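You operate a simulated robot arm through the tools that you are given. There is no shell and no other tool.

The job below is to be done with a simulated robot arm. You get a single attempt, and the scene is never put back.

Task
Power the control box down and hang the red tag on its peg.
Fine: press HOLD, set speed 0 and HAND mode before the power goes off.

The check looks at the end state, three seconds after you hand in, the way a careful person would. Anything else that was tipped, shoved, dropped, spilled or broken makes it a failure.

Robot
A 5-joint arm with a two-finger parallel gripper, fixed in place. Base frame: the origin is on the floor under the middle of its stand, x ahead of it, y to its left, z up; the work surface is at about z = 130. Lengths are in mm, angles in degrees, forces in N, time in s.
It reaches about 1134 mm from its shoulder. Its first joint turns from -149.0 to 149.0 degrees. Payload 1.57 kg.
The tool frame sits at the grasp point between the pads (the TCP): z along the fingers, y along the line on which they close. The tips reach 30 mm beyond it. The gripper opens to 110 mm. The fingers are 24 mm wide and 12 mm thick; the gripper's body (48 by 112 mm) begins 78 mm behind the TCP.
Orientation is told as [roll, pitch, yaw] about the base's x, y, z axes, in that order, counted from this pose: with the fingers straight down and closing along the base's y, the tool's x points along the base's -x, its y along +y and its z along -z.

Tools
- The arm moves only by the tool apply_moves. Its argument "deltas" is a list of rows, each a list of 6 numbers: the shift along the base's x, y, z in units of 200 mm (1.0 is 200 mm), then the turn, a rotation vector about the base's x, y, z in units of 60 degrees (1.0 is 60 degrees). In form: [[tx, ty, tz, ax, ay, az], ...]. A call has 1 to 20 rows; each row is the pose to reach, as a shift and turn from the pose commanded when the call began. "hand" is the finger opening in mm, from 0 to 110, set as the call begins (left out, the last holds). A call with a number of a shift or a turn outside -1 to 1 is refused whole. Rows are played at 5 a second. More than 50 mm and 8.6 degrees between two rows, or a gripper value outside its range, and nothing of the call is played. Where a pose cannot be reached the arm comes as near as it can. A force on the tool above 80 N (or 10 N above the force at the start of the call, whichever is more), or a blocked arm, ends the call early, and 0.2 s more pass. The fingers move at their own pace (about 153 mm/s each) and stop on an object; they squeeze with about 33 N. The grip force told is the motor's: it shows also when the fingers shut on nothing. Time passes only in rows, and 0.2 s behind the last, so rows that repeat a pose let the fingers close. It gives the time, the measured TCP pose, the force on the tool (base axes), the opening and the grip force at its end, in the units of the frame above (readings bear some noise), with the torque about the TCP (base axes, N m) and any sound that the robot's microphone picked up.
- Cameras (640 x 400 px; columns grow to the right, rows downward): "scene" is fixed at [219.8, 651.3, 1158.7]; the picture's right is [-0.93, -0.37, 0.00], its down [-0.08, 0.21, -0.98] and it looks along [0.36, -0.91, -0.22] (base axes); focal length 358 px, centre (320, 200). "wrist" rides on the gripper at [70, 16, -141] in the tool frame; the picture's right is [-0.23, 0.97, 0.00], its down [-0.86, -0.20, -0.48] and it looks along [-0.47, -0.11, 0.88] (tool axes); focal length 222 px, centre (320, 200). There is no depth. A picture from a camera that has moved, and an enlarged one, comes with that camera's place and axes in the base frame and with its lens.
- camera(camera): a new picture of that camera. It takes no simulated time.
- raise_lower(by): slides the trunk up (or, below 0, down) by that many mm; the arm rides with it, the base frame stays. It gives what a move gives, with no picture.
- zoom(camera, box): a new picture of the part [left, top, right, bottom] of that camera's present view, enlarged. It takes no simulated time.
- sign_off(): hands the job in; it is judged then, once.

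Places have to be worked out from the pictures, the camera data and where the tool is seen. Open the gripper and draw the arm clear of the work before you hand the job in, unless the task says otherwise.

The tools are called after "Call:" by a JSON object that holds its "fn" and its "kwargs". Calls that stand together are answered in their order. apply_moves: Moves the arm, as the interface text tells. Its arguments: {"type":"object","properties":{"deltas":{"type":"array","items":{"type":"array","items":{"type":"number"}}},"hand":{"type":"number"}},"required":["deltas"]} The other tools are called the same way: raise_lower (by) moves the trunk up or down; camera (camera) takes a picture; zoom (camera, box) takes an enlarged picture of a part of a camera's view; sign_off () hands the job in.

At the start:

```text
time_s: 0.0
tool_pos: [659.5, -164.8, 1066.1]
orientation: [0.0, 0.1, 0.0]
contact_force: [-0.2, -0.5, 0.3]
wrist_torque: [-0.03, 0.0, 0.0]
opening: 110.1
gripper_force: 0.1
trunk travel left (down, up): [-800.0, 170.0]
```

scene: 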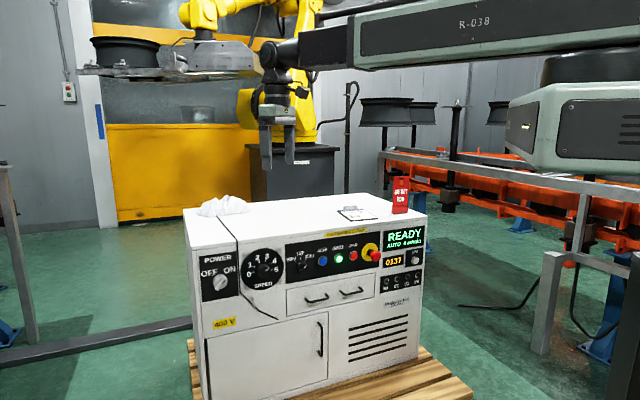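
wrist: 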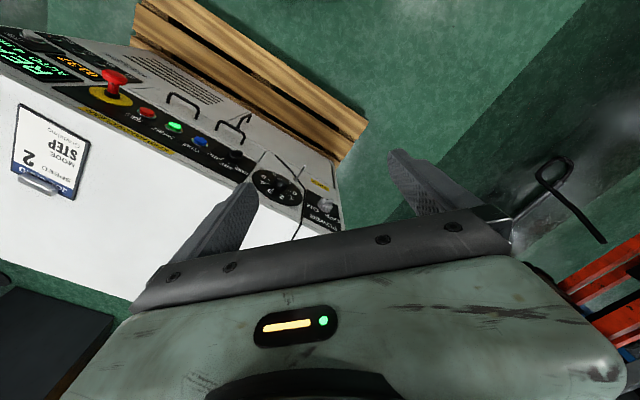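

The scene shows a control box on a pallet with power switch, speed knob, mode knob, buttons, and a red tag standing on top. I'll take enlarged views of the panel to read it before moving.

Call:
{"fn": "zoom", "kwargs": {"camera": "scene", "box": [180, 220, 310, 340]}}

Call:
{"fn": "zoom", "kwargs": {"camera": "scene", "box": [280, 220, 440, 310]}}

Call:
{"fn": "zoom", "kwargs": {"camera": "scene", "box": [320, 170, 440, 240]}}

Call:
{"fn": "zoom", "kwargs": {"camera": "wrist", "box": [0, 20, 360, 245]}}

```text
3.33 times, centred on (245, 280) of scene
camera zoom: at [219.8, 651.3, 1158.7], right [-0.93, -0.37, 0.0], down [-0.08, 0.21, -0.98], along [0.36, -0.91, -0.22], focal length 1194 px, centre (570, -67)
```

zoom: 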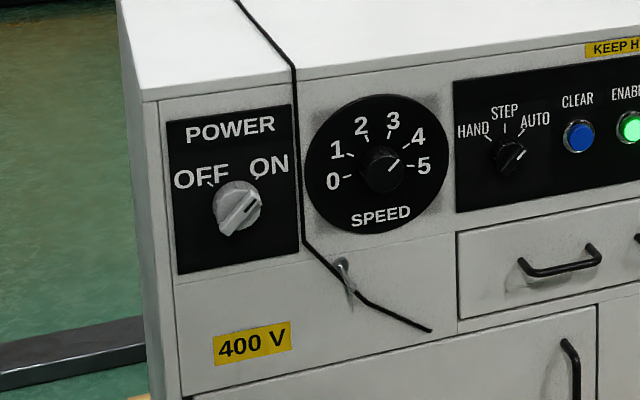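

```text
4.00 times, centred on (360, 265) of scene
camera zoom: at [219.8, 651.3, 1158.7], right [-0.93, -0.37, 0.0], down [-0.08, 0.21, -0.98], along [0.36, -0.91, -0.22], focal length 1433 px, centre (160, -60)
```

zoom: 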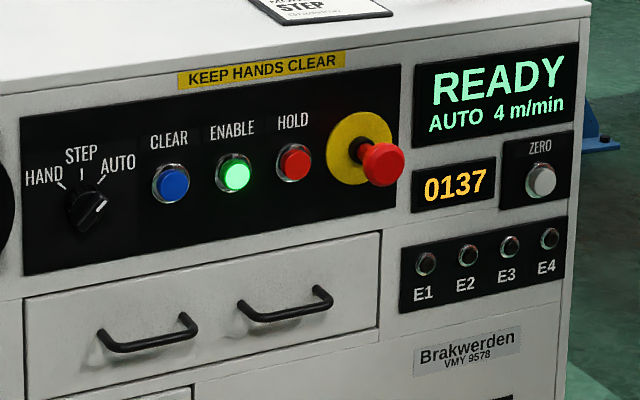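

```text
5.33 times, centred on (380, 205) of scene
camera zoom: at [219.8, 651.3, 1158.7], right [-0.93, -0.37, 0.0], down [-0.08, 0.21, -0.98], along [0.36, -0.91, -0.22], focal length 1911 px, centre (0, 173)
```

zoom: 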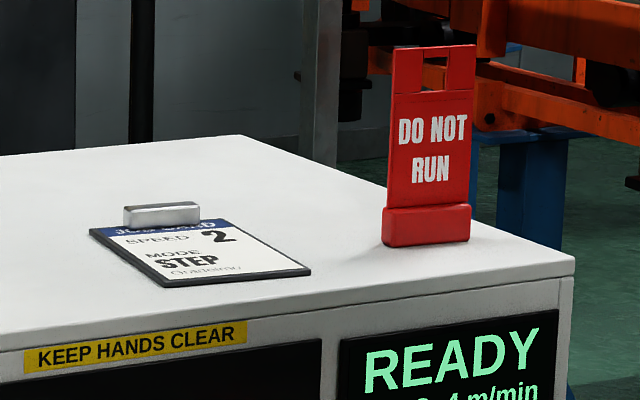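

```text
1.78 times, centred on (180, 132) of wrist
camera zoom: at [589.0, -148.3, 1206.4], right [0.23, 0.97, 0.0], down [0.86, -0.2, 0.48], along [0.47, -0.11, -0.88], focal length 395 px, centre (569, 320)
```

zoom: 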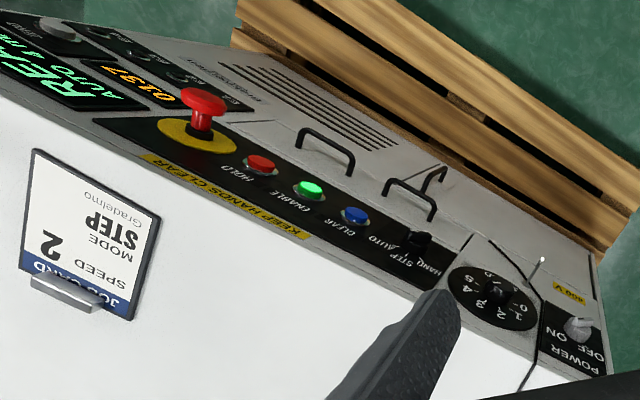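

The panel seems to face the robot along about [-0.7, +0.7, 0], with POWER near [900, -207, 654] and the box's top near z ≈ 770. Before moving I want to see how the arm is built and look closer at the peg and the wire.

Call:
{"fn": "zoom", "kwargs": {"camera": "scene", "box": [240, 0, 640, 250]}}

Call:
{"fn": "zoom", "kwargs": {"camera": "scene", "box": [215, 260, 295, 325]}}

Call:
{"fn": "zoom", "kwargs": {"camera": "scene", "box": [185, 240, 265, 305]}}

Call:
{"fn": "zoom", "kwargs": {"camera": "wrist", "box": [200, 120, 360, 245]}}

```text
1.60 times, centred on (440, 125) of scene
camera zoom: at [219.8, 651.3, 1158.7], right [-0.93, -0.37, 0.0], down [-0.08, 0.21, -0.98], along [0.36, -0.91, -0.22], focal length 573 px, centre (128, 320)
```

zoom: 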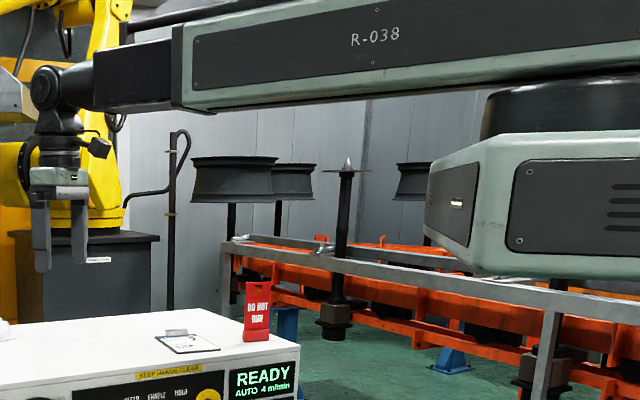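

```text
6.15 times, centred on (255, 292) of scene
camera zoom: at [219.8, 651.3, 1158.7], right [-0.93, -0.37, 0.0], down [-0.08, 0.21, -0.98], along [0.36, -0.91, -0.22], focal length 2205 px, centre (720, -369)
```

zoom: 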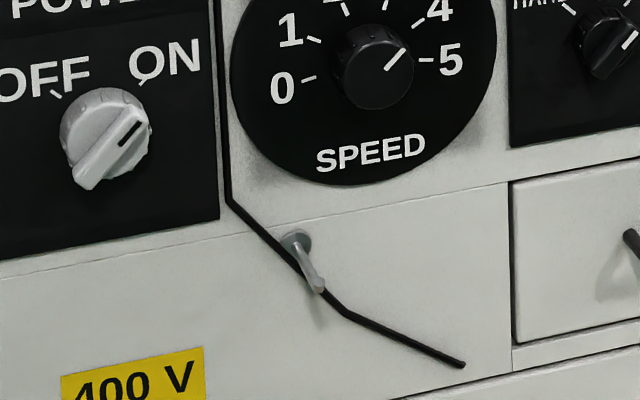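

```text
6.15 times, centred on (225, 272) of scene
camera zoom: at [219.8, 651.3, 1158.7], right [-0.93, -0.37, 0.0], down [-0.08, 0.21, -0.98], along [0.36, -0.91, -0.22], focal length 2205 px, centre (905, -246)
```

zoom: 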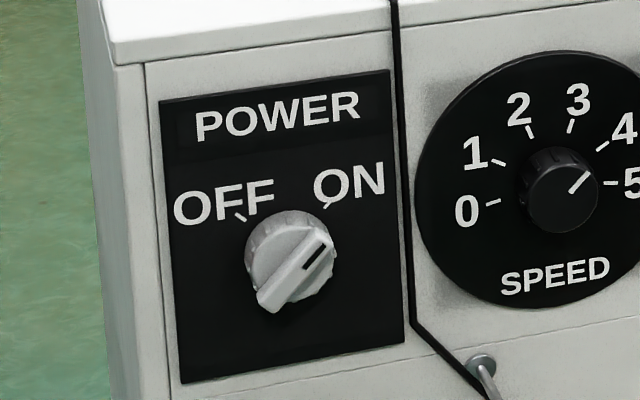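

```text
3.20 times, centred on (280, 182) of wrist
camera zoom: at [589.0, -148.3, 1206.4], right [0.23, 0.97, 0.0], down [0.86, -0.2, 0.48], along [0.47, -0.11, -0.88], focal length 711 px, centre (448, 256)
```

zoom: 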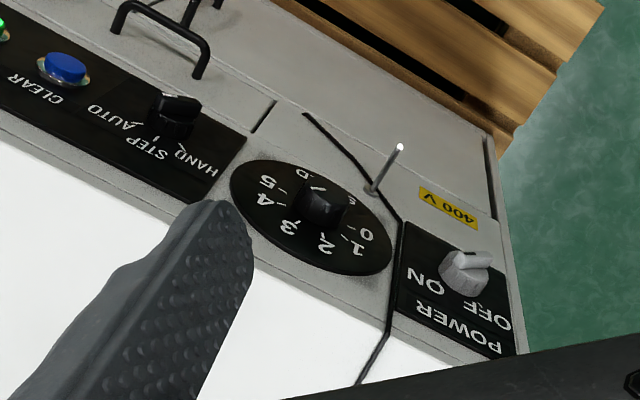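

The arm looks like a pole: a yaw joint on the trunk, a straight link out to a wrist that pitches, then a roll joint. So the tool will always point in the vertical plane through the base axis. The TCP is about 200 mm in front of the panel plane, so I lower the trunk in two steps, checking the readings and the picture between them.

Call:
{"fn": "raise_lower", "kwargs": {"by": -150}}

Call:
{"fn": "camera", "kwargs": {"camera": "scene"}}

Call:
{"fn": "camera", "kwargs": {"camera": "wrist"}}

```text
time_s: 1.8
tool_pos: [660.4, -165.7, 915.6]
orientation: [0.0, 0.0, 0.0]
contact_force: [-0.3, 0.5, 0.1]
wrist_torque: [0.0, -0.04, 0.02]
opening: 110.1
gripper_force: 0.0
trunk travel left (down, up): [-650.0, 320.0]
```

```text
taken
```

scene: 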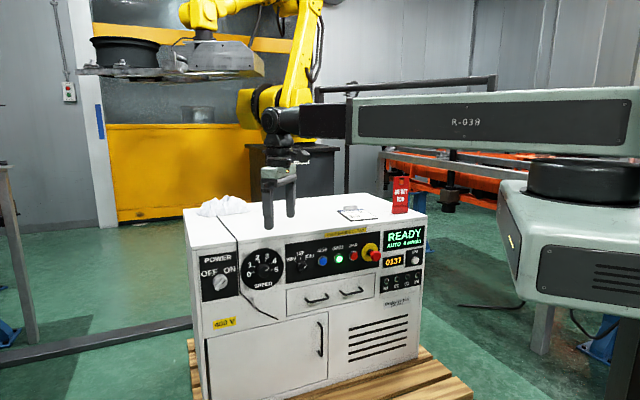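

```text
taken
camera wrist: at [589.0, -148.4, 1056.5], right [0.23, 0.97, 0.0], down [0.86, -0.2, 0.48], along [0.47, -0.11, -0.88], focal length 222 px, centre (320, 200)
```

wrist: 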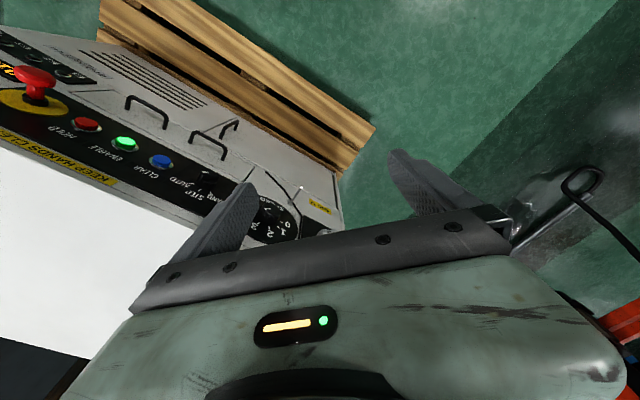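

The lowered arm carried the tool straight down as expected, and the view is clear. I test what a small vertical shift does to the arm's links to learn its joints.

Call:
{"fn": "apply_moves", "kwargs": {"deltas": [[0, 0, -0.15, 0, 0, 0], [0, 0, -0.3, 0, 0, 0], [0, 0, -0.3, 0, 0, 0]]}}

Call:
{"fn": "camera", "kwargs": {"camera": "scene"}}

```text
time_s: 2.5
tool_pos: [660.1, -165.6, 916.4]
orientation: [0.0, 0.0, 0.0]
contact_force: [-0.5, 0.0, -0.1]
wrist_torque: [0.01, -0.03, -0.04]
opening: 110.0
gripper_force: 0.0
out of reach, approached as far as the arm can: row 1, 2, 3
trunk travel left (down, up): [-650.0, 320.0]
```

```text
taken
```

scene: 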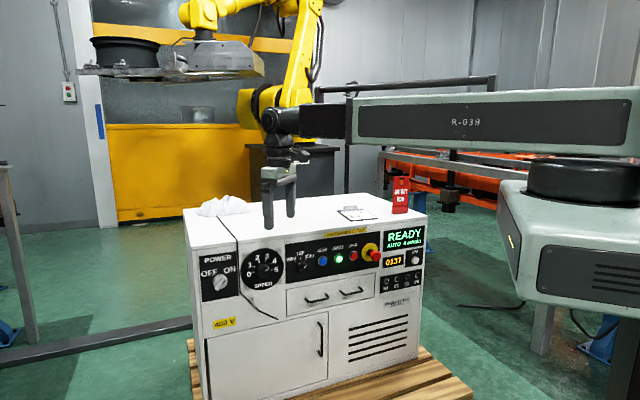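

A pure z shift is out of reach with the fingers down, so height comes only from the trunk: the arm yaws, telescopes and has a wrist. I test a small sideways tilt about the radial axis to see if the wrist can point the tool off the radial plane.

Call:
{"fn": "apply_moves", "kwargs": {"deltas": [[0, 0, 0, 0.08, -0.02, 0], [0, 0, 0, 0.16, -0.04, 0], [0, 0, 0, 0.16, -0.04, 0]]}}

Call:
{"fn": "camera", "kwargs": {"camera": "scene"}}

```text
time_s: 3.4
tool_pos: [659.1, -166.4, 919.6]
orientation: [9.7, -2.4, -0.2]
contact_force: [-0.5, 0.0, 0.4]
wrist_torque: [0.01, -0.02, -0.02]
opening: 109.9
gripper_force: 0.0
out of reach, approached as far as the arm can: row 2, 3
trunk travel left (down, up): [-650.0, 320.0]
```

```text
taken
```

scene: 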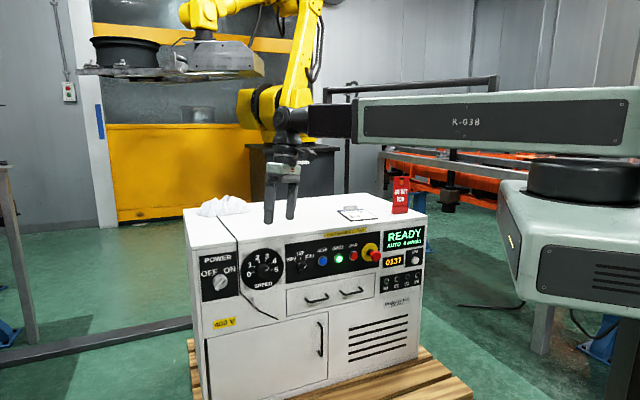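

The wrist follows a sideways tilt too (only z shifts, since z is the trunk's job), so I can point the tool along the panel normal anywhere on the panel. I undo the tilt, then start turning the tool about vertical so the wrist camera will end upright above the fingers.

Call:
{"fn": "apply_moves", "kwargs": {"deltas": [[0, 0, 0, -0.08, 0.02, 0], [0, 0, 0, -0.16, 0.04, 0]]}}

Call:
{"fn": "apply_moves", "kwargs": {"deltas": [[0, 0, 0, 0, 0, 0.14], [0, 0, 0, 0, 0, 0.28], [0, 0, 0, 0, 0, 0.42], [0, 0, 0, 0, 0, 0.56], [0, 0, 0, 0, 0, 0.7], [0, 0, 0, 0, 0, 0.84], [0, 0, 0, 0, 0, 0.98]]}}

```text
time_s: 4.0
tool_pos: [659.2, -166.8, 915.3]
orientation: [-0.2, 0.0, 0.0]
contact_force: [-0.6, -0.8, -0.2]
wrist_torque: [0.0, 0.02, -0.01]
opening: 110.1
gripper_force: 0.0
out of reach, approached as far as the arm can: row 2
trunk travel left (down, up): [-650.0, 320.0]
```

```text
time_s: 5.5
tool_pos: [658.7, -165.9, 917.2]
orientation: [-0.1, 0.1, 59.0]
contact_force: [-0.5, -0.3, 0.4]
wrist_torque: [0.0, 0.0, 0.01]
opening: 109.8
gripper_force: 0.2
trunk travel left (down, up): [-650.0, 320.0]
```

Yaw is now 59° with no complaint. I continue toward 135°.

Call:
{"fn": "apply_moves", "kwargs": {"deltas": [[0, 0, 0, 0, 0, 0.14], [0, 0, 0, 0, 0, 0.28], [0, 0, 0, 0, 0, 0.42], [0, 0, 0, 0, 0, 0.56], [0, 0, 0, 0, 0, 0.7], [0, 0, 0, 0, 0, 0.84], [0, 0, 0, 0, 0, 0.98]]}}

Call:
{"fn": "apply_moves", "kwargs": {"deltas": [[0, 0, 0, 0, 0, 0.144], [0, 0, 0, 0, 0, 0.29]]}}

Call:
{"fn": "camera", "kwargs": {"camera": "wrist"}}

Call:
{"fn": "camera", "kwargs": {"camera": "scene"}}

```text
time_s: 7.2
tool_pos: [660.3, -166.2, 916.9]
orientation: [0.0, -0.1, 117.7]
contact_force: [0.0, -0.9, 0.5]
wrist_torque: [-0.01, -0.02, 0.0]
opening: 109.9
gripper_force: 0.1
trunk travel left (down, up): [-650.0, 320.0]
```

```text
refused: row 2 steps farther than a row can; nothing moved
```

```text
taken
camera wrist: at [676.2, -234.6, 1056.4], right [-0.97, -0.25, 0.0], down [-0.22, 0.85, 0.48], along [-0.12, 0.46, -0.88], focal length 222 px, centre (320, 200)
```

wrist: 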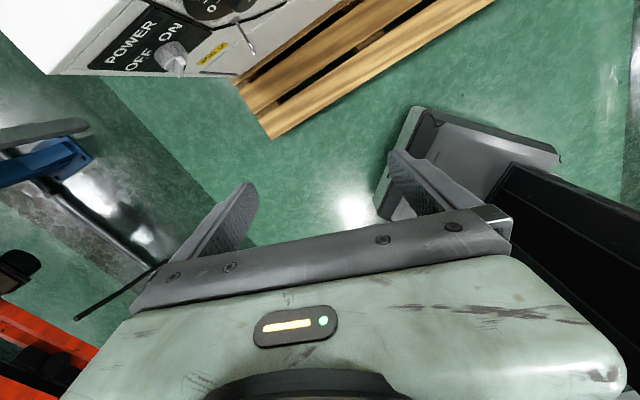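

```text
taken
```

scene: 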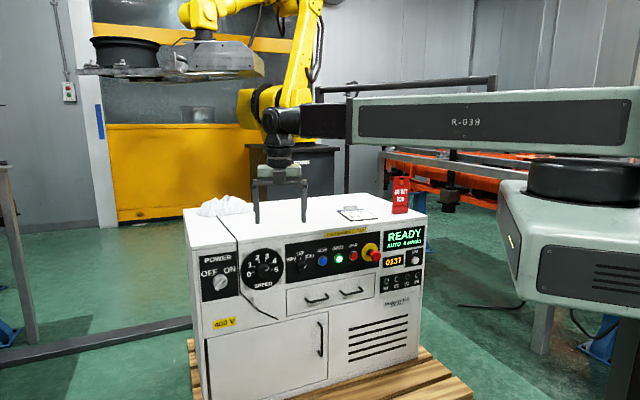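

The camera now sits on the box's side of the tool as planned. I finish the yaw to 135°, then begin swinging the fingers from down to horizontal toward the panel, well above the box's top, holding the wrist back.

Call:
{"fn": "apply_moves", "kwargs": {"deltas": [[0, 0, 0, 0, 0, 0.096], [0, 0, 0, 0, 0, 0.192], [0, 0, 0, 0, 0, 0.288]]}}

Call:
{"fn": "apply_moves", "kwargs": {"deltas": [[0.0177, -0.0177, 0.012, -0.0943, -0.0943, 0], [0.0354, -0.0354, 0.048, -0.1886, -0.1886, 0], [0.053, -0.053, 0.108, -0.2828, -0.2828, 0], [0.0707, -0.0707, 0.189, -0.3771, -0.3771, 0], [0.0884, -0.0884, 0.291, -0.4714, -0.4714, 0], [0.106, -0.106, 0.412, -0.5657, -0.5657, 0], [0.1237, -0.1237, 0.549, -0.66, -0.66, 0]]}}

Call:
{"fn": "camera", "kwargs": {"camera": "wrist"}}

Call:
{"fn": "camera", "kwargs": {"camera": "scene"}}

```text
time_s: 8.0
tool_pos: [659.7, -166.5, 917.4]
orientation: [0.0, 0.0, 135.0]
contact_force: [0.6, -0.3, 0.0]
wrist_torque: [-0.01, 0.01, 0.0]
opening: 109.8
gripper_force: 0.1
trunk travel left (down, up): [-650.0, 320.0]
```

```text
time_s: 9.6
tool_pos: [711.1, -193.1, 1021.5]
orientation: [-0.1, 56.1, 134.8]
contact_force: [0.9, 0.0, 0.7]
wrist_torque: [-0.02, 0.0, 0.01]
opening: 110.2
gripper_force: 0.1
out of reach, approached as far as the arm can: row 6, 7
trunk travel left (down, up): [-650.0, 320.0]
```

```text
taken
camera wrist: at [642.4, -149.5, 1156.8], right [-0.78, -0.6, -0.19], down [-0.48, 0.76, -0.44], along [0.41, -0.25, -0.88], focal length 222 px, centre (320, 200)
```

wrist: 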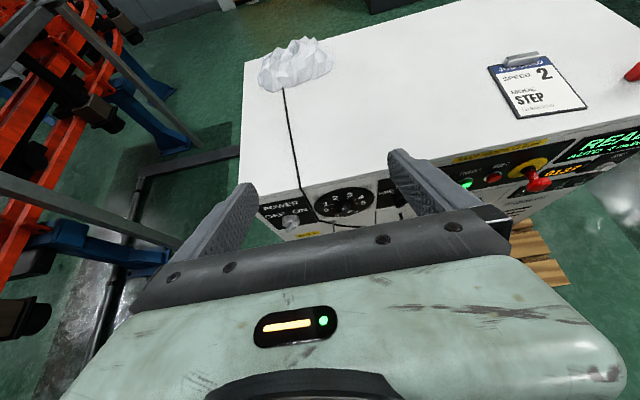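

```text
taken
```

scene: 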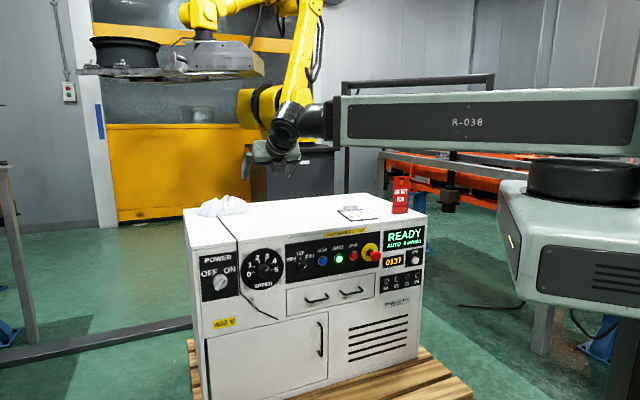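

The minimum wrist extension seems to be about 565 mm radial, so near-normal approaches work at POWER and SPEED, with MODE and HOLD needing a slanted tool. From here I take enlarged looks at the box's top and panel.

Call:
{"fn": "zoom", "kwargs": {"camera": "wrist", "box": [230, 130, 430, 255]}}

Call:
{"fn": "zoom", "kwargs": {"camera": "wrist", "box": [440, 100, 640, 225]}}

Call:
{"fn": "zoom", "kwargs": {"camera": "wrist", "box": [230, 10, 390, 110]}}

```text
3.20 times, centred on (330, 192) of wrist
camera zoom: at [642.4, -149.5, 1156.8], right [-0.78, -0.6, -0.19], down [-0.48, 0.76, -0.44], along [0.41, -0.25, -0.88], focal length 711 px, centre (288, 224)
```

zoom: 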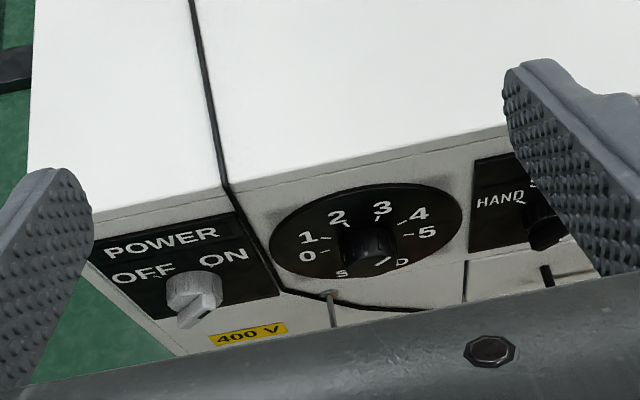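

```text
3.20 times, centred on (540, 162) of wrist
camera zoom: at [642.4, -149.5, 1156.8], right [-0.78, -0.6, -0.19], down [-0.48, 0.76, -0.44], along [0.41, -0.25, -0.88], focal length 711 px, centre (-384, 320)
```

zoom: 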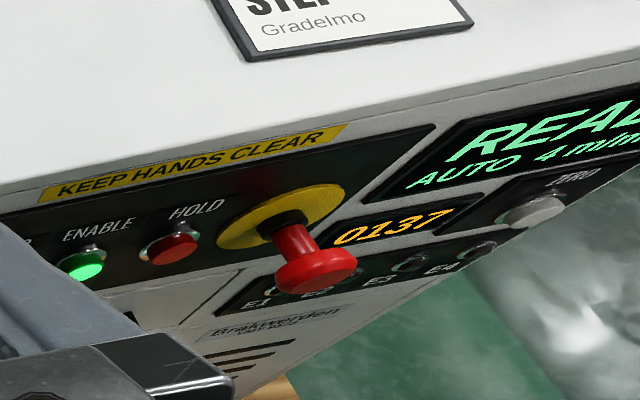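

```text
4.00 times, centred on (310, 60) of wrist
camera zoom: at [642.4, -149.5, 1156.8], right [-0.78, -0.6, -0.19], down [-0.48, 0.76, -0.44], along [0.41, -0.25, -0.88], focal length 888 px, centre (360, 760)
```

zoom: 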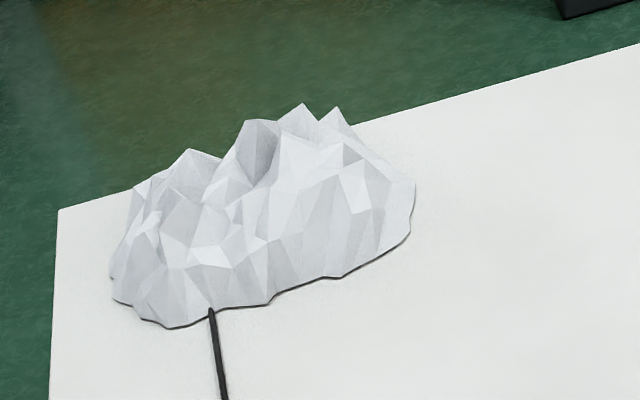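

The views confirm the cable lies flat on the panel and the rag sits on top at the far left. I finish swinging the tool to horizontal, still high above the box.

Call:
{"fn": "apply_moves", "kwargs": {"deltas": [[0.0778, -0.0778, 0.15, -0.0943, -0.0943, 0], [0.1237, -0.1237, 0.3115, -0.1886, -0.1886, 0], [0.1556, -0.1556, 0.48, -0.2828, -0.2828, 0], [0.1662, -0.1662, 0.6525, -0.3771, -0.3771, 0], [0.1697, -0.1697, 0.696, -0.4, -0.4, 0]]}}

Call:
{"fn": "camera", "kwargs": {"camera": "wrist"}}

Call:
{"fn": "camera", "kwargs": {"camera": "scene"}}

```text
time_s: 10.8
tool_pos: [744.4, -226.6, 1154.8]
orientation: [-145.2, 89.7, -10.1]
contact_force: [-0.4, -0.1, -0.9]
wrist_torque: [-0.01, -0.01, -0.01]
opening: 110.0
gripper_force: 0.0
out of reach, approached as far as the arm can: row 4, 5
trunk travel left (down, up): [-650.0, 320.0]
```

```text
taken
camera wrist: at [631.1, -138.2, 1223.1], right [-0.69, -0.69, -0.23], down [-0.19, 0.48, -0.86], along [0.7, -0.54, -0.46], focal length 222 px, centre (320, 200)
```

wrist: 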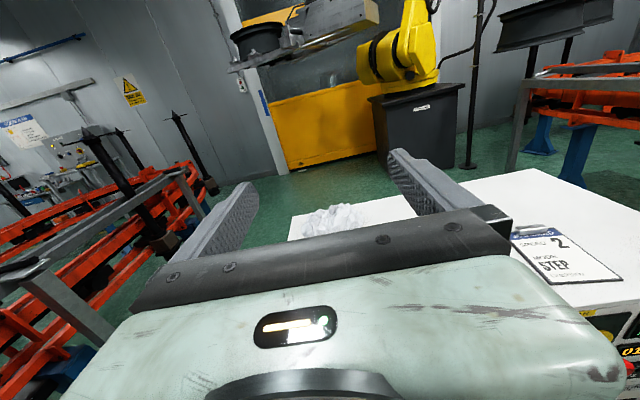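

```text
taken
```

scene: 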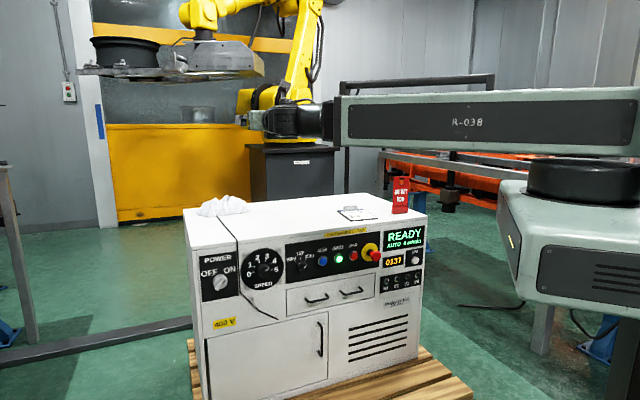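

The tool is horizontal along the panel normal at perpendicular distance ≈687 mm from the base axis, tips ≈717, with the panel near 790–800. The wrist-to-TCP length works out at ≈238.5 mm. I lower the trunk to bring the camera in front of the panel.

Call:
{"fn": "raise_lower", "kwargs": {"by": -250}}

Call:
{"fn": "camera", "kwargs": {"camera": "wrist"}}

Call:
{"fn": "camera", "kwargs": {"camera": "scene"}}

```text
time_s: 13.3
tool_pos: [743.2, -227.5, 905.0]
orientation: [-141.1, 89.8, -6.2]
contact_force: [0.9, 1.0, -0.2]
wrist_torque: [-0.02, 0.01, -0.04]
opening: 110.0
gripper_force: 0.1
trunk travel left (down, up): [-400.0, 570.0]
```

```text
taken
camera wrist: at [631.2, -138.3, 973.1], right [-0.69, -0.69, -0.23], down [-0.19, 0.48, -0.86], along [0.7, -0.54, -0.46], focal length 222 px, centre (320, 200)
```

wrist: 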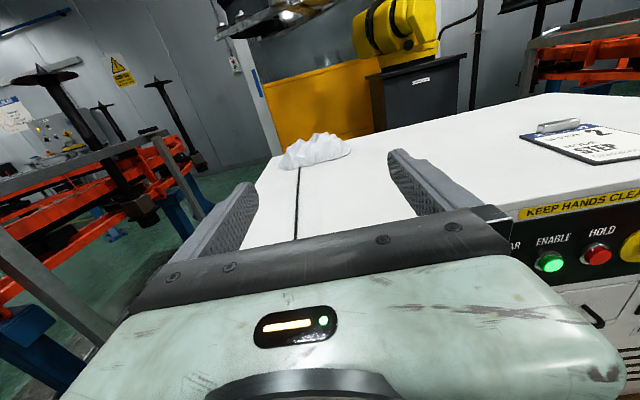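

```text
taken
```

scene: 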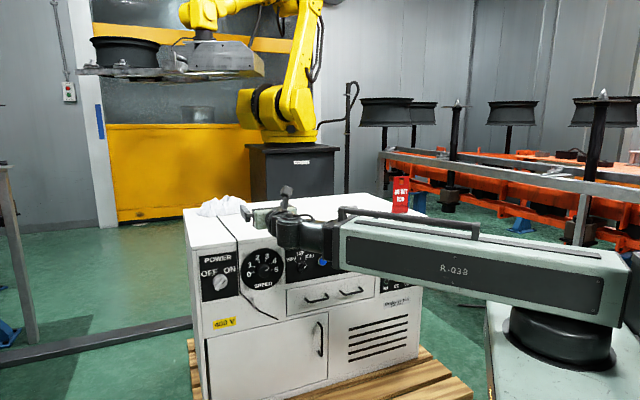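

All clear on the way down. I lower a further 185 mm to bring the TCP to z ≈ 720.

Call:
{"fn": "raise_lower", "kwargs": {"by": -185}}

Call:
{"fn": "camera", "kwargs": {"camera": "wrist"}}

Call:
{"fn": "camera", "kwargs": {"camera": "scene"}}

```text
time_s: 15.4
tool_pos: [744.9, -228.1, 719.4]
orientation: [-141.1, 89.8, -6.1]
contact_force: [0.7, -0.5, 1.0]
wrist_torque: [0.0, -0.02, -0.02]
opening: 109.9
gripper_force: 0.0
trunk travel left (down, up): [-215.0, 755.0]
```

```text
taken
camera wrist: at [631.2, -138.3, 788.0], right [-0.69, -0.69, -0.23], down [-0.19, 0.48, -0.86], along [0.7, -0.54, -0.46], focal length 222 px, centre (320, 200)
```

wrist: 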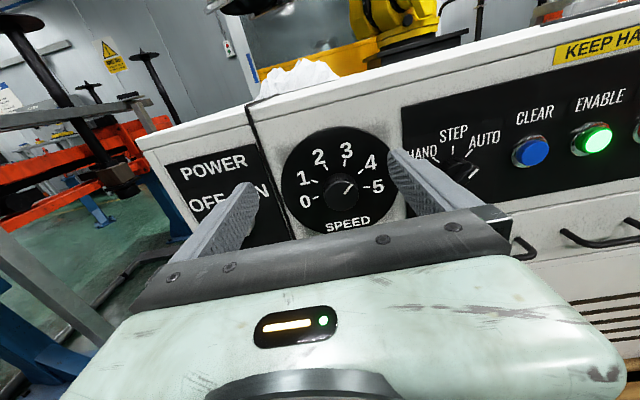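

```text
taken
```

scene: 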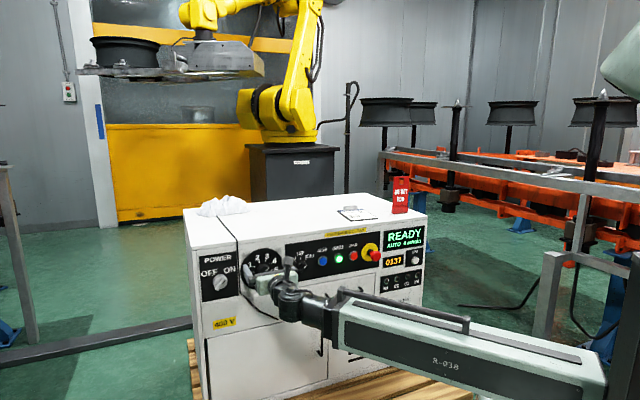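

The camera now looks straight at the panel. I take enlarged views to pin down the controls' positions.

Call:
{"fn": "zoom", "kwargs": {"camera": "wrist", "box": [240, 110, 400, 210]}}

Call:
{"fn": "zoom", "kwargs": {"camera": "wrist", "box": [390, 90, 550, 190]}}

Call:
{"fn": "zoom", "kwargs": {"camera": "wrist", "box": [520, 40, 640, 190]}}

Call:
{"fn": "zoom", "kwargs": {"camera": "scene", "box": [185, 230, 345, 330]}}

```text
4.00 times, centred on (320, 160) of wrist
camera zoom: at [631.2, -138.3, 788.0], right [-0.69, -0.69, -0.23], down [-0.19, 0.48, -0.86], along [0.7, -0.54, -0.46], focal length 888 px, centre (320, 360)
```

zoom: 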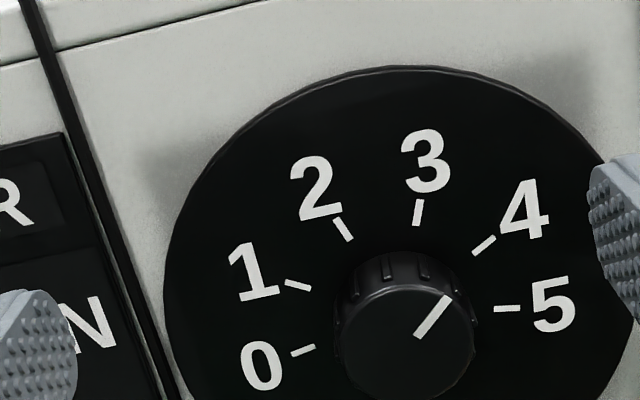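

```text
4.00 times, centred on (470, 140) of wrist
camera zoom: at [631.2, -138.3, 788.0], right [-0.69, -0.69, -0.23], down [-0.19, 0.48, -0.86], along [0.7, -0.54, -0.46], focal length 888 px, centre (-280, 440)
```

zoom: 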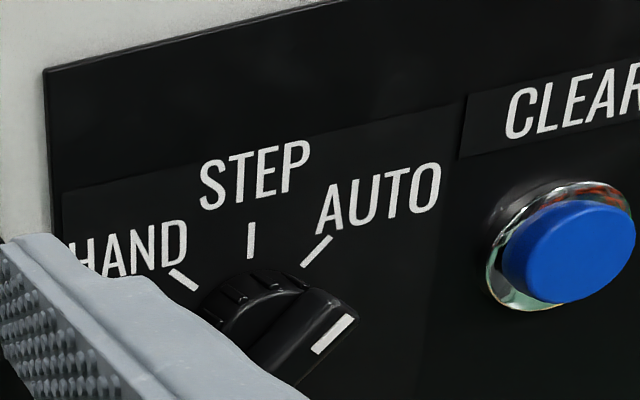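

```text
2.67 times, centred on (580, 115) of wrist
camera zoom: at [631.2, -138.3, 788.0], right [-0.69, -0.69, -0.23], down [-0.19, 0.48, -0.86], along [0.7, -0.54, -0.46], focal length 592 px, centre (-373, 427)
```

zoom: 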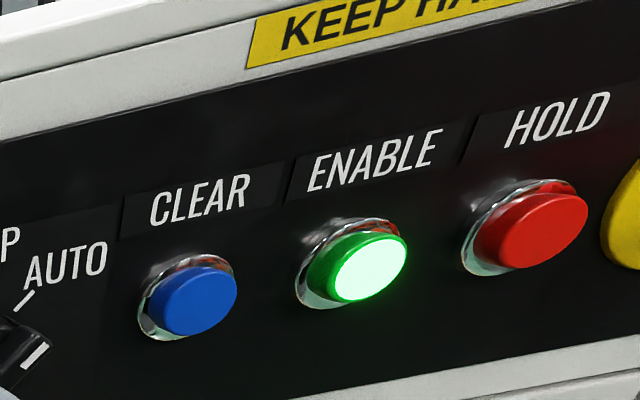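

```text
4.00 times, centred on (265, 280) of scene
camera zoom: at [219.8, 651.3, 1158.7], right [-0.93, -0.37, 0.0], down [-0.08, 0.21, -0.98], along [0.36, -0.91, -0.22], focal length 1433 px, centre (540, -120)
```

zoom: 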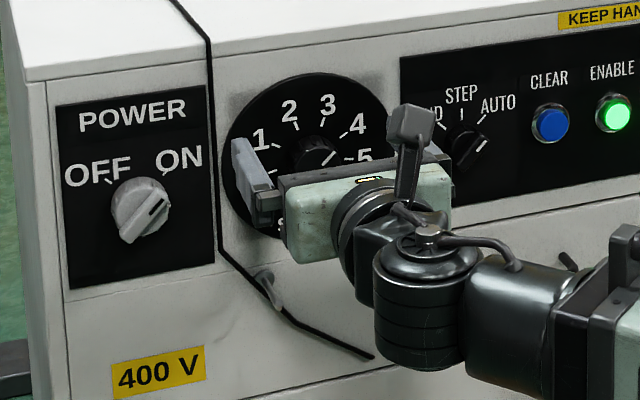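

From these views the panel plane is near perp ≈ 793 but the two cameras give poor depth, so I lower the trunk exactly 60 mm for parallax with the same camera orientation (tips stay ~70 mm off the panel).

Call:
{"fn": "raise_lower", "kwargs": {"by": -60}}

Call:
{"fn": "camera", "kwargs": {"camera": "wrist"}}

Call:
{"fn": "zoom", "kwargs": {"camera": "wrist", "box": [240, 70, 400, 170]}}

Call:
{"fn": "zoom", "kwargs": {"camera": "wrist", "box": [390, 30, 550, 130]}}

Call:
{"fn": "zoom", "kwargs": {"camera": "wrist", "box": [130, 80, 290, 180]}}

```text
time_s: 16.4
tool_pos: [743.8, -227.3, 660.0]
orientation: [-141.3, 89.7, -6.3]
contact_force: [0.8, 0.5, 0.7]
wrist_torque: [0.0, 0.0, 0.02]
opening: 110.0
gripper_force: 0.0
trunk travel left (down, up): [-155.0, 815.0]
```

```text
taken
camera wrist: at [631.2, -138.3, 728.0], right [-0.69, -0.69, -0.23], down [-0.19, 0.48, -0.86], along [0.7, -0.54, -0.46], focal length 222 px, centre (320, 200)
```

wrist: 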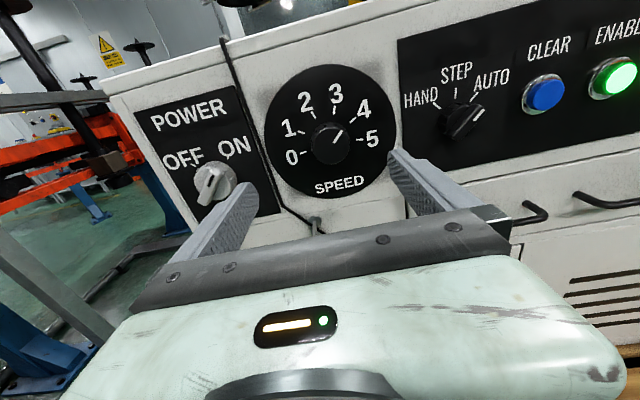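

```text
4.00 times, centred on (320, 120) of wrist
camera zoom: at [631.2, -138.3, 728.0], right [-0.69, -0.69, -0.23], down [-0.19, 0.48, -0.86], along [0.7, -0.54, -0.46], focal length 888 px, centre (320, 520)
```

zoom: 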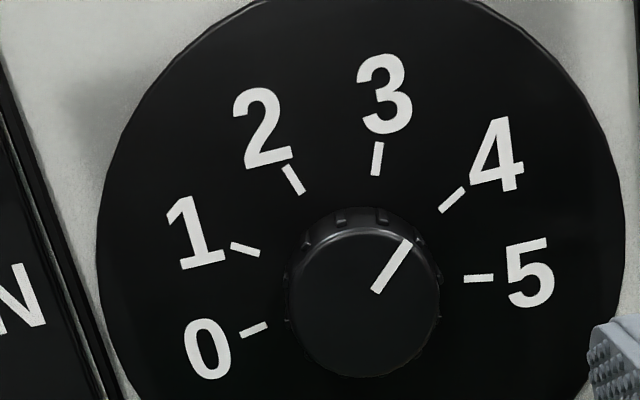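

```text
4.00 times, centred on (470, 80) of wrist
camera zoom: at [631.2, -138.3, 728.0], right [-0.69, -0.69, -0.23], down [-0.19, 0.48, -0.86], along [0.7, -0.54, -0.46], focal length 888 px, centre (-280, 680)
```

zoom: 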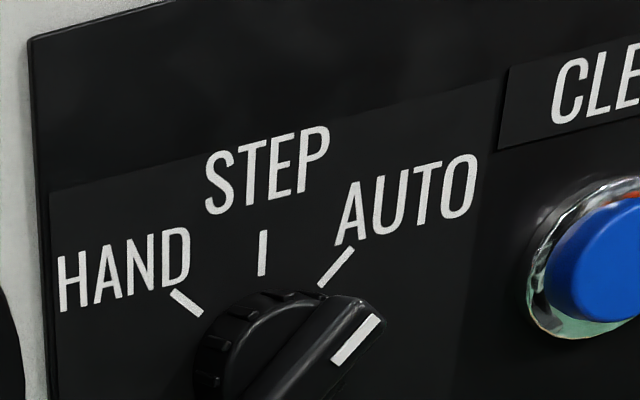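

```text
4.00 times, centred on (210, 130) of wrist
camera zoom: at [631.2, -138.3, 728.0], right [-0.69, -0.69, -0.23], down [-0.19, 0.48, -0.86], along [0.7, -0.54, -0.46], focal length 888 px, centre (760, 480)
```

zoom: 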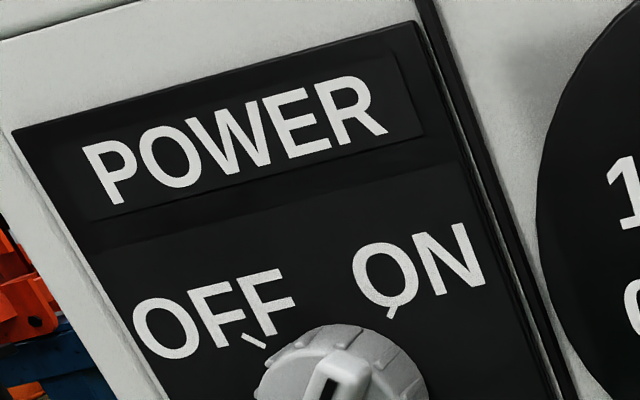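

The parallax gives a clean result: panel face at perp ≈ 795, SPEED knob centred at lateral ≈ 351.5, z ≈ 666, its face at perp ≈ 769 (Ø ≈ 39), pointer at ≈46° right of up; "0" lies at ≈ −100°. HOLD comes first, which needs a downward-slanted tool, so I raise the trunk 235 and then slant the fingers 55° down, holding the wrist in place.

Call:
{"fn": "raise_lower", "kwargs": {"by": 235}}

Call:
{"fn": "apply_moves", "kwargs": {"deltas": [[-0.0071, 0.0071, -0.1555, 0.0884, 0.0884, 0], [-0.0286, 0.0286, -0.3085, 0.1768, 0.1768, 0], [-0.0643, 0.0643, -0.4565, 0.2652, 0.2652, 0], [-0.1131, 0.1131, -0.5965, 0.3536, 0.3536, 0], [-0.1743, 0.1743, -0.726, 0.4419, 0.4419, 0], [-0.2471, 0.2471, -0.843, 0.5303, 0.5303, 0], [-0.3299, 0.3299, -0.946, 0.6187, 0.6187, 0], [-0.3596, 0.3596, -0.977, 0.6482, 0.6482, 0]], "hand": 0}}

Call:
{"fn": "camera", "kwargs": {"camera": "wrist"}}

Call:
{"fn": "camera", "kwargs": {"camera": "scene"}}

```text
time_s: 18.8
tool_pos: [743.9, -226.7, 895.5]
orientation: [-142.0, 89.7, -7.0]
contact_force: [-0.6, -0.4, 1.1]
wrist_torque: [0.0, 0.01, -0.02]
opening: 109.8
gripper_force: 0.0
trunk travel left (down, up): [-390.0, 580.0]
```

```text
time_s: 20.6
tool_pos: [673.1, -156.2, 699.2]
orientation: [-0.1, 34.9, 134.9]
contact_force: [-0.6, 0.2, 0.0]
wrist_torque: [0.02, 0.02, 0.0]
opening: 0.0
gripper_force: 21.5
trunk travel left (down, up): [-390.0, 580.0]
```

```text
taken
camera wrist: at [642.5, -149.7, 854.0], right [-0.82, -0.56, -0.13], down [-0.55, 0.83, -0.1], along [0.16, -0.01, -0.99], focal length 222 px, centre (320, 200)
```

wrist: 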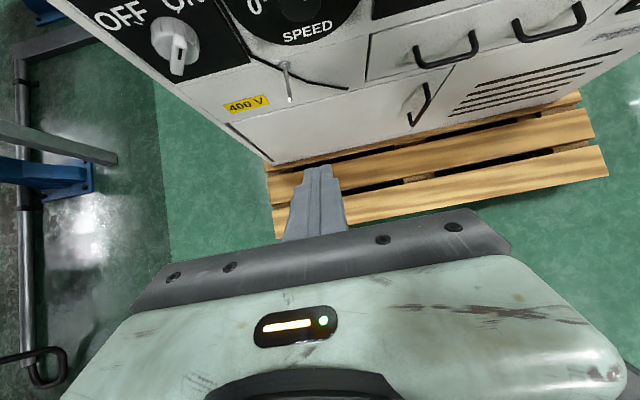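

```text
taken
```

scene: 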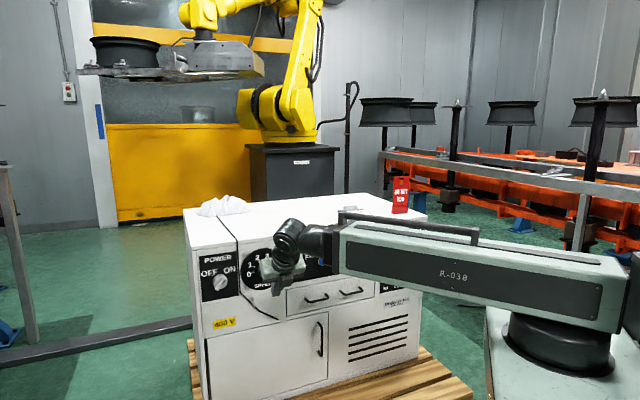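

The slanted pose is good (TCP ≈ perp 586, lateral 365). I slide sideways in two calls to stand in front of HOLD, keeping the wrist just outside its minimum radius and the tip ≥ 30 mm off the controls.

Call:
{"fn": "apply_moves", "kwargs": {"deltas": [[-0.0385, -0.2196, 0, 0, 0, 0], [-0.0845, -0.4281, 0, 0, 0, 0], [-0.1411, -0.6261, 0, 0, 0, 0], [-0.2082, -0.8135, 0, 0, 0, 0], [-0.2825, -0.9868, 0, 0, 0, 0]]}}

Call:
{"fn": "apply_moves", "kwargs": {"deltas": [[-0.0919, -0.1768, 0, 0, 0, 0], [-0.198, -0.3394, 0, 0, 0, 0], [-0.3005, -0.4844, 0, 0, 0, 0], [-0.403, -0.6152, 0, 0, 0, 0], [-0.502, -0.7283, 0, 0, 0, 0]]}}

Call:
{"fn": "camera", "kwargs": {"camera": "wrist"}}

Call:
{"fn": "camera", "kwargs": {"camera": "scene"}}

```text
time_s: 21.8
tool_pos: [616.5, -353.2, 700.0]
orientation: [-0.1, 35.1, 134.9]
contact_force: [0.8, 0.8, -0.2]
wrist_torque: [0.01, 0.0, 0.01]
opening: 0.1
gripper_force: 21.5
trunk travel left (down, up): [-390.0, 580.0]
```

```text
time_s: 23.0
tool_pos: [545.8, -468.0, 700.1]
orientation: [0.9, 35.5, 132.6]
contact_force: [0.2, 0.3, 0.2]
wrist_torque: [0.04, 0.03, -0.01]
opening: 0.1
gripper_force: 21.4
out of reach, approached as far as the arm can: row 3, 4, 5
trunk travel left (down, up): [-390.0, 580.0]
```

```text
taken
camera wrist: at [517.3, -455.8, 855.0], right [-0.85, -0.52, -0.12], down [-0.51, 0.86, -0.11], along [0.16, -0.03, -0.99], focal length 222 px, centre (320, 200)
```

wrist: 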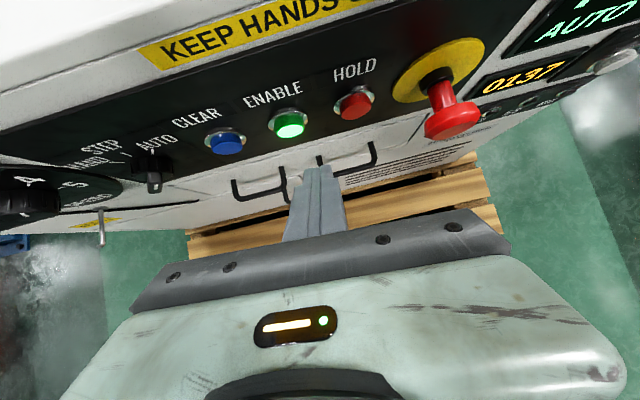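

```text
taken
```

scene: 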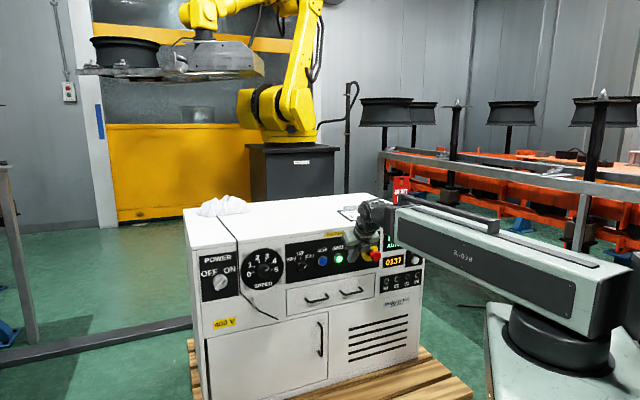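

The move stopped short at lateral ≈ 55 with the tool yawed 2.4°: the tool-roll joint is near its limit (tool yaw minus arm yaw ≈ 172°). That is harmless for a button press — I'll let the tool yaw follow the arm. Let me measure HOLD's place in this view.

Call:
{"fn": "zoom", "kwargs": {"camera": "wrist", "box": [260, 50, 420, 150]}}

Call:
{"fn": "zoom", "kwargs": {"camera": "wrist", "box": [370, 30, 530, 150]}}

Call:
{"fn": "zoom", "kwargs": {"camera": "wrist", "box": [0, 120, 200, 245]}}

Call:
{"fn": "zoom", "kwargs": {"camera": "wrist", "box": [260, 140, 380, 250]}}

```text
4.00 times, centred on (340, 100) of wrist
camera zoom: at [517.3, -455.8, 855.0], right [-0.85, -0.52, -0.12], down [-0.51, 0.86, -0.11], along [0.16, -0.03, -0.99], focal length 888 px, centre (240, 600)
```

zoom: 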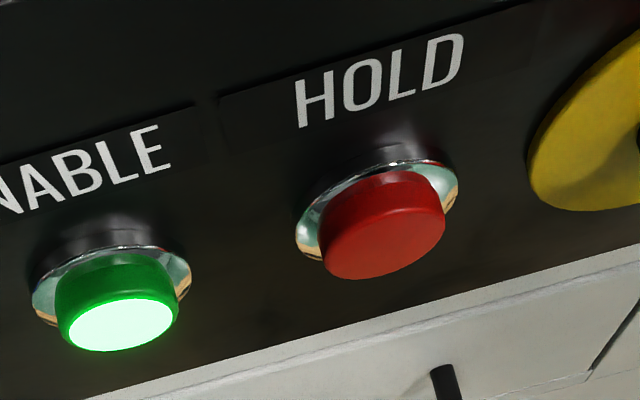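

```text
3.33 times, centred on (450, 90) of wrist
camera zoom: at [517.3, -455.8, 855.0], right [-0.85, -0.52, -0.12], down [-0.51, 0.86, -0.11], along [0.16, -0.03, -0.99], focal length 740 px, centre (-113, 567)
```

zoom: 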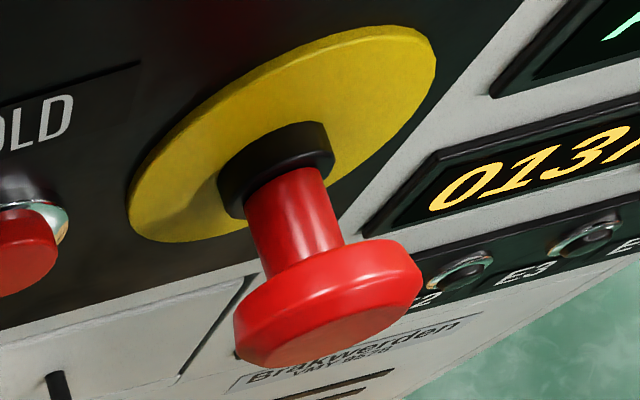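

```text
3.20 times, centred on (100, 182) of wrist
camera zoom: at [517.3, -455.8, 855.0], right [-0.85, -0.52, -0.12], down [-0.51, 0.86, -0.11], along [0.16, -0.03, -0.99], focal length 711 px, centre (1024, 256)
```

zoom: 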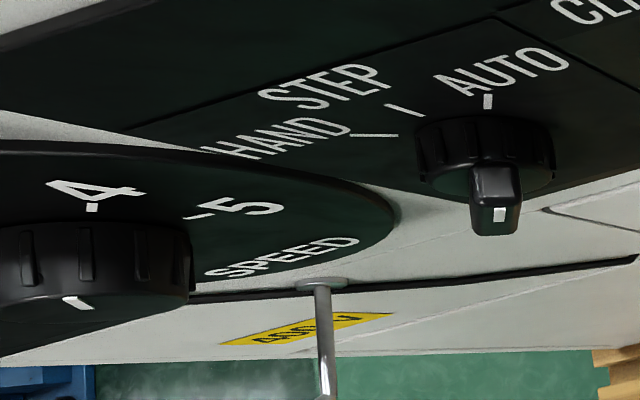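

```text
3.64 times, centred on (320, 195) of wrist
camera zoom: at [517.3, -455.8, 855.0], right [-0.85, -0.52, -0.12], down [-0.51, 0.86, -0.11], along [0.16, -0.03, -0.99], focal length 808 px, centre (320, 218)
```

zoom: 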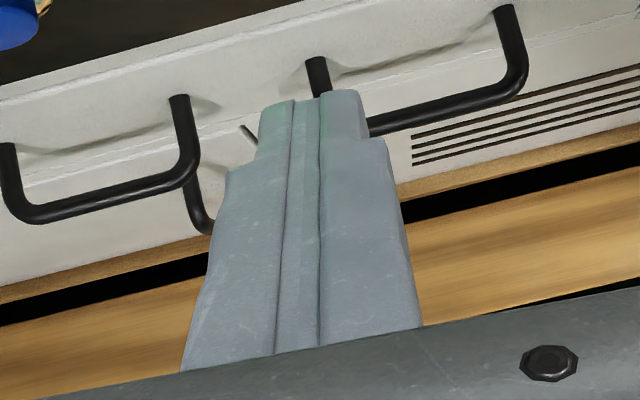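

HOLD's cap works out at lateral ≈ 9.5, z ≈ 663, front face at perp ≈ 784; the E-stop mushroom spans lateral −43…−93, front at ≈ 748. I lower the trunk 19 mm and send a zero row to check that the commanded pose equals the achieved one before going on.

Call:
{"fn": "raise_lower", "kwargs": {"by": -19}}

Call:
{"fn": "apply_moves", "kwargs": {"deltas": [[0, 0, 0, 0, 0, 0]]}}

```text
time_s: 23.7
tool_pos: [546.1, -465.7, 680.6]
orientation: [0.9, 35.5, 132.6]
contact_force: [0.0, 0.1, 0.1]
wrist_torque: [0.0, -0.01, 0.0]
opening: 0.1
gripper_force: 22.2
trunk travel left (down, up): [-371.0, 599.0]
```

```text
time_s: 24.1
tool_pos: [546.8, -465.1, 681.0]
orientation: [1.0, 35.4, 132.6]
contact_force: [-0.2, -0.1, -0.1]
wrist_torque: [0.03, -0.01, 0.0]
opening: 0.0
gripper_force: 20.6
trunk travel left (down, up): [-371.0, 599.0]
```

The zero row stayed put and was in reach, so commands are relative to the achieved pose. Now I move in front of HOLD (edge of the closed tips ≈ 20 mm before the cap), yawing the tool −6°.

Call:
{"fn": "apply_moves", "kwargs": {"deltas": [[-0.0258, -0.0852, 0, 0, 0, -0.0333], [-0.0509, -0.1704, 0, 0, 0, -0.0667], [-0.0767, -0.2556, 0, 0, 0, -0.1]]}}

Call:
{"fn": "camera", "kwargs": {"camera": "wrist"}}

Call:
{"fn": "zoom", "kwargs": {"camera": "wrist", "box": [240, 100, 400, 200]}}

Call:
{"fn": "zoom", "kwargs": {"camera": "scene", "box": [300, 200, 440, 290]}}

```text
time_s: 24.9
tool_pos: [530.3, -518.0, 681.2]
orientation: [0.9, 35.4, 126.6]
contact_force: [-0.5, 0.6, 0.0]
wrist_torque: [-0.04, 0.02, 0.02]
opening: 0.0
gripper_force: 21.8
trunk travel left (down, up): [-371.0, 599.0]
```

```text
taken
camera wrist: at [503.4, -504.6, 835.9], right [-0.9, -0.42, -0.12], down [-0.41, 0.9, -0.11], along [0.15, -0.05, -0.99], focal length 222 px, centre (320, 200)
```

wrist: 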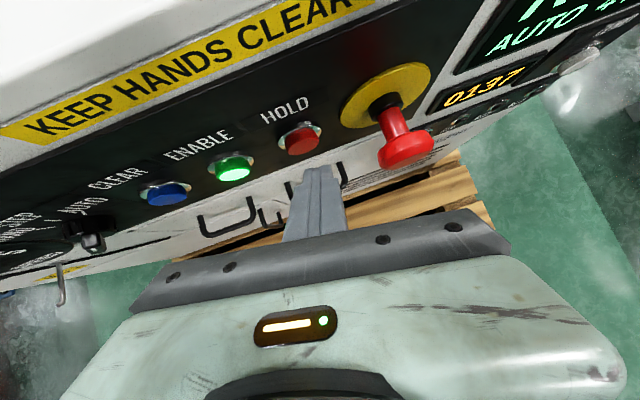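

```text
4.00 times, centred on (320, 150) of wrist
camera zoom: at [503.4, -504.6, 835.9], right [-0.9, -0.42, -0.12], down [-0.41, 0.9, -0.11], along [0.15, -0.05, -0.99], focal length 888 px, centre (320, 400)
```

zoom: 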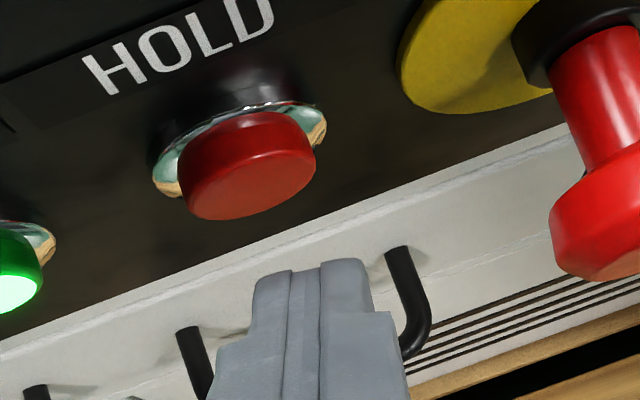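

```text
4.44 times, centred on (370, 245) of scene
camera zoom: at [219.8, 651.3, 1158.7], right [-0.93, -0.37, 0.0], down [-0.08, 0.21, -0.98], along [0.36, -0.91, -0.22], focal length 1592 px, centre (98, 0)
```

zoom: 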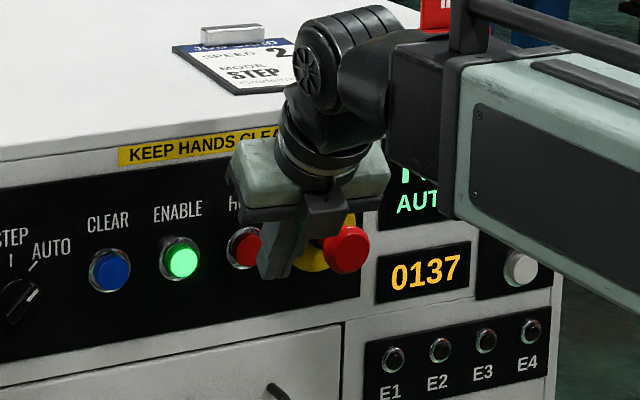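

The tip's upper edge sits ≈ 19 mm in front of the HOLD cap, well lined up (edge at lateral ≈ 5, cap ≈ 11), with the E-stop clear to the right. I advance along the panel normal in small steps.

Call:
{"fn": "apply_moves", "kwargs": {"deltas": [[0.0283, -0.0283, 0, 0, 0, 0], [0.0495, -0.0495, 0, 0, 0, 0], [0.0601, -0.0601, 0, 0, 0, 0]]}}

Call:
{"fn": "zoom", "kwargs": {"camera": "wrist", "box": [240, 100, 400, 200]}}

```text
time_s: 25.7
tool_pos: [543.5, -529.4, 681.5]
orientation: [0.9, 35.4, 126.5]
contact_force: [0.0, 1.3, -0.4]
wrist_torque: [0.01, 0.0, -0.02]
opening: 0.0
gripper_force: 21.7
trunk travel left (down, up): [-371.0, 599.0]
```

```text
4.00 times, centred on (320, 150) of wrist
camera zoom: at [515.5, -516.3, 835.9], right [-0.9, -0.43, -0.12], down [-0.41, 0.9, -0.11], along [0.15, -0.05, -0.99], focal length 888 px, centre (320, 400)
```

zoom: 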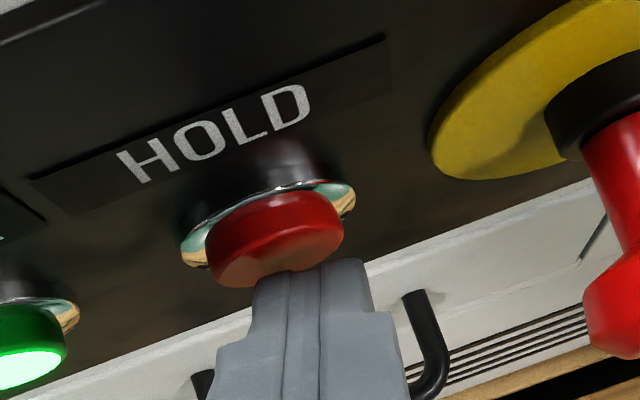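

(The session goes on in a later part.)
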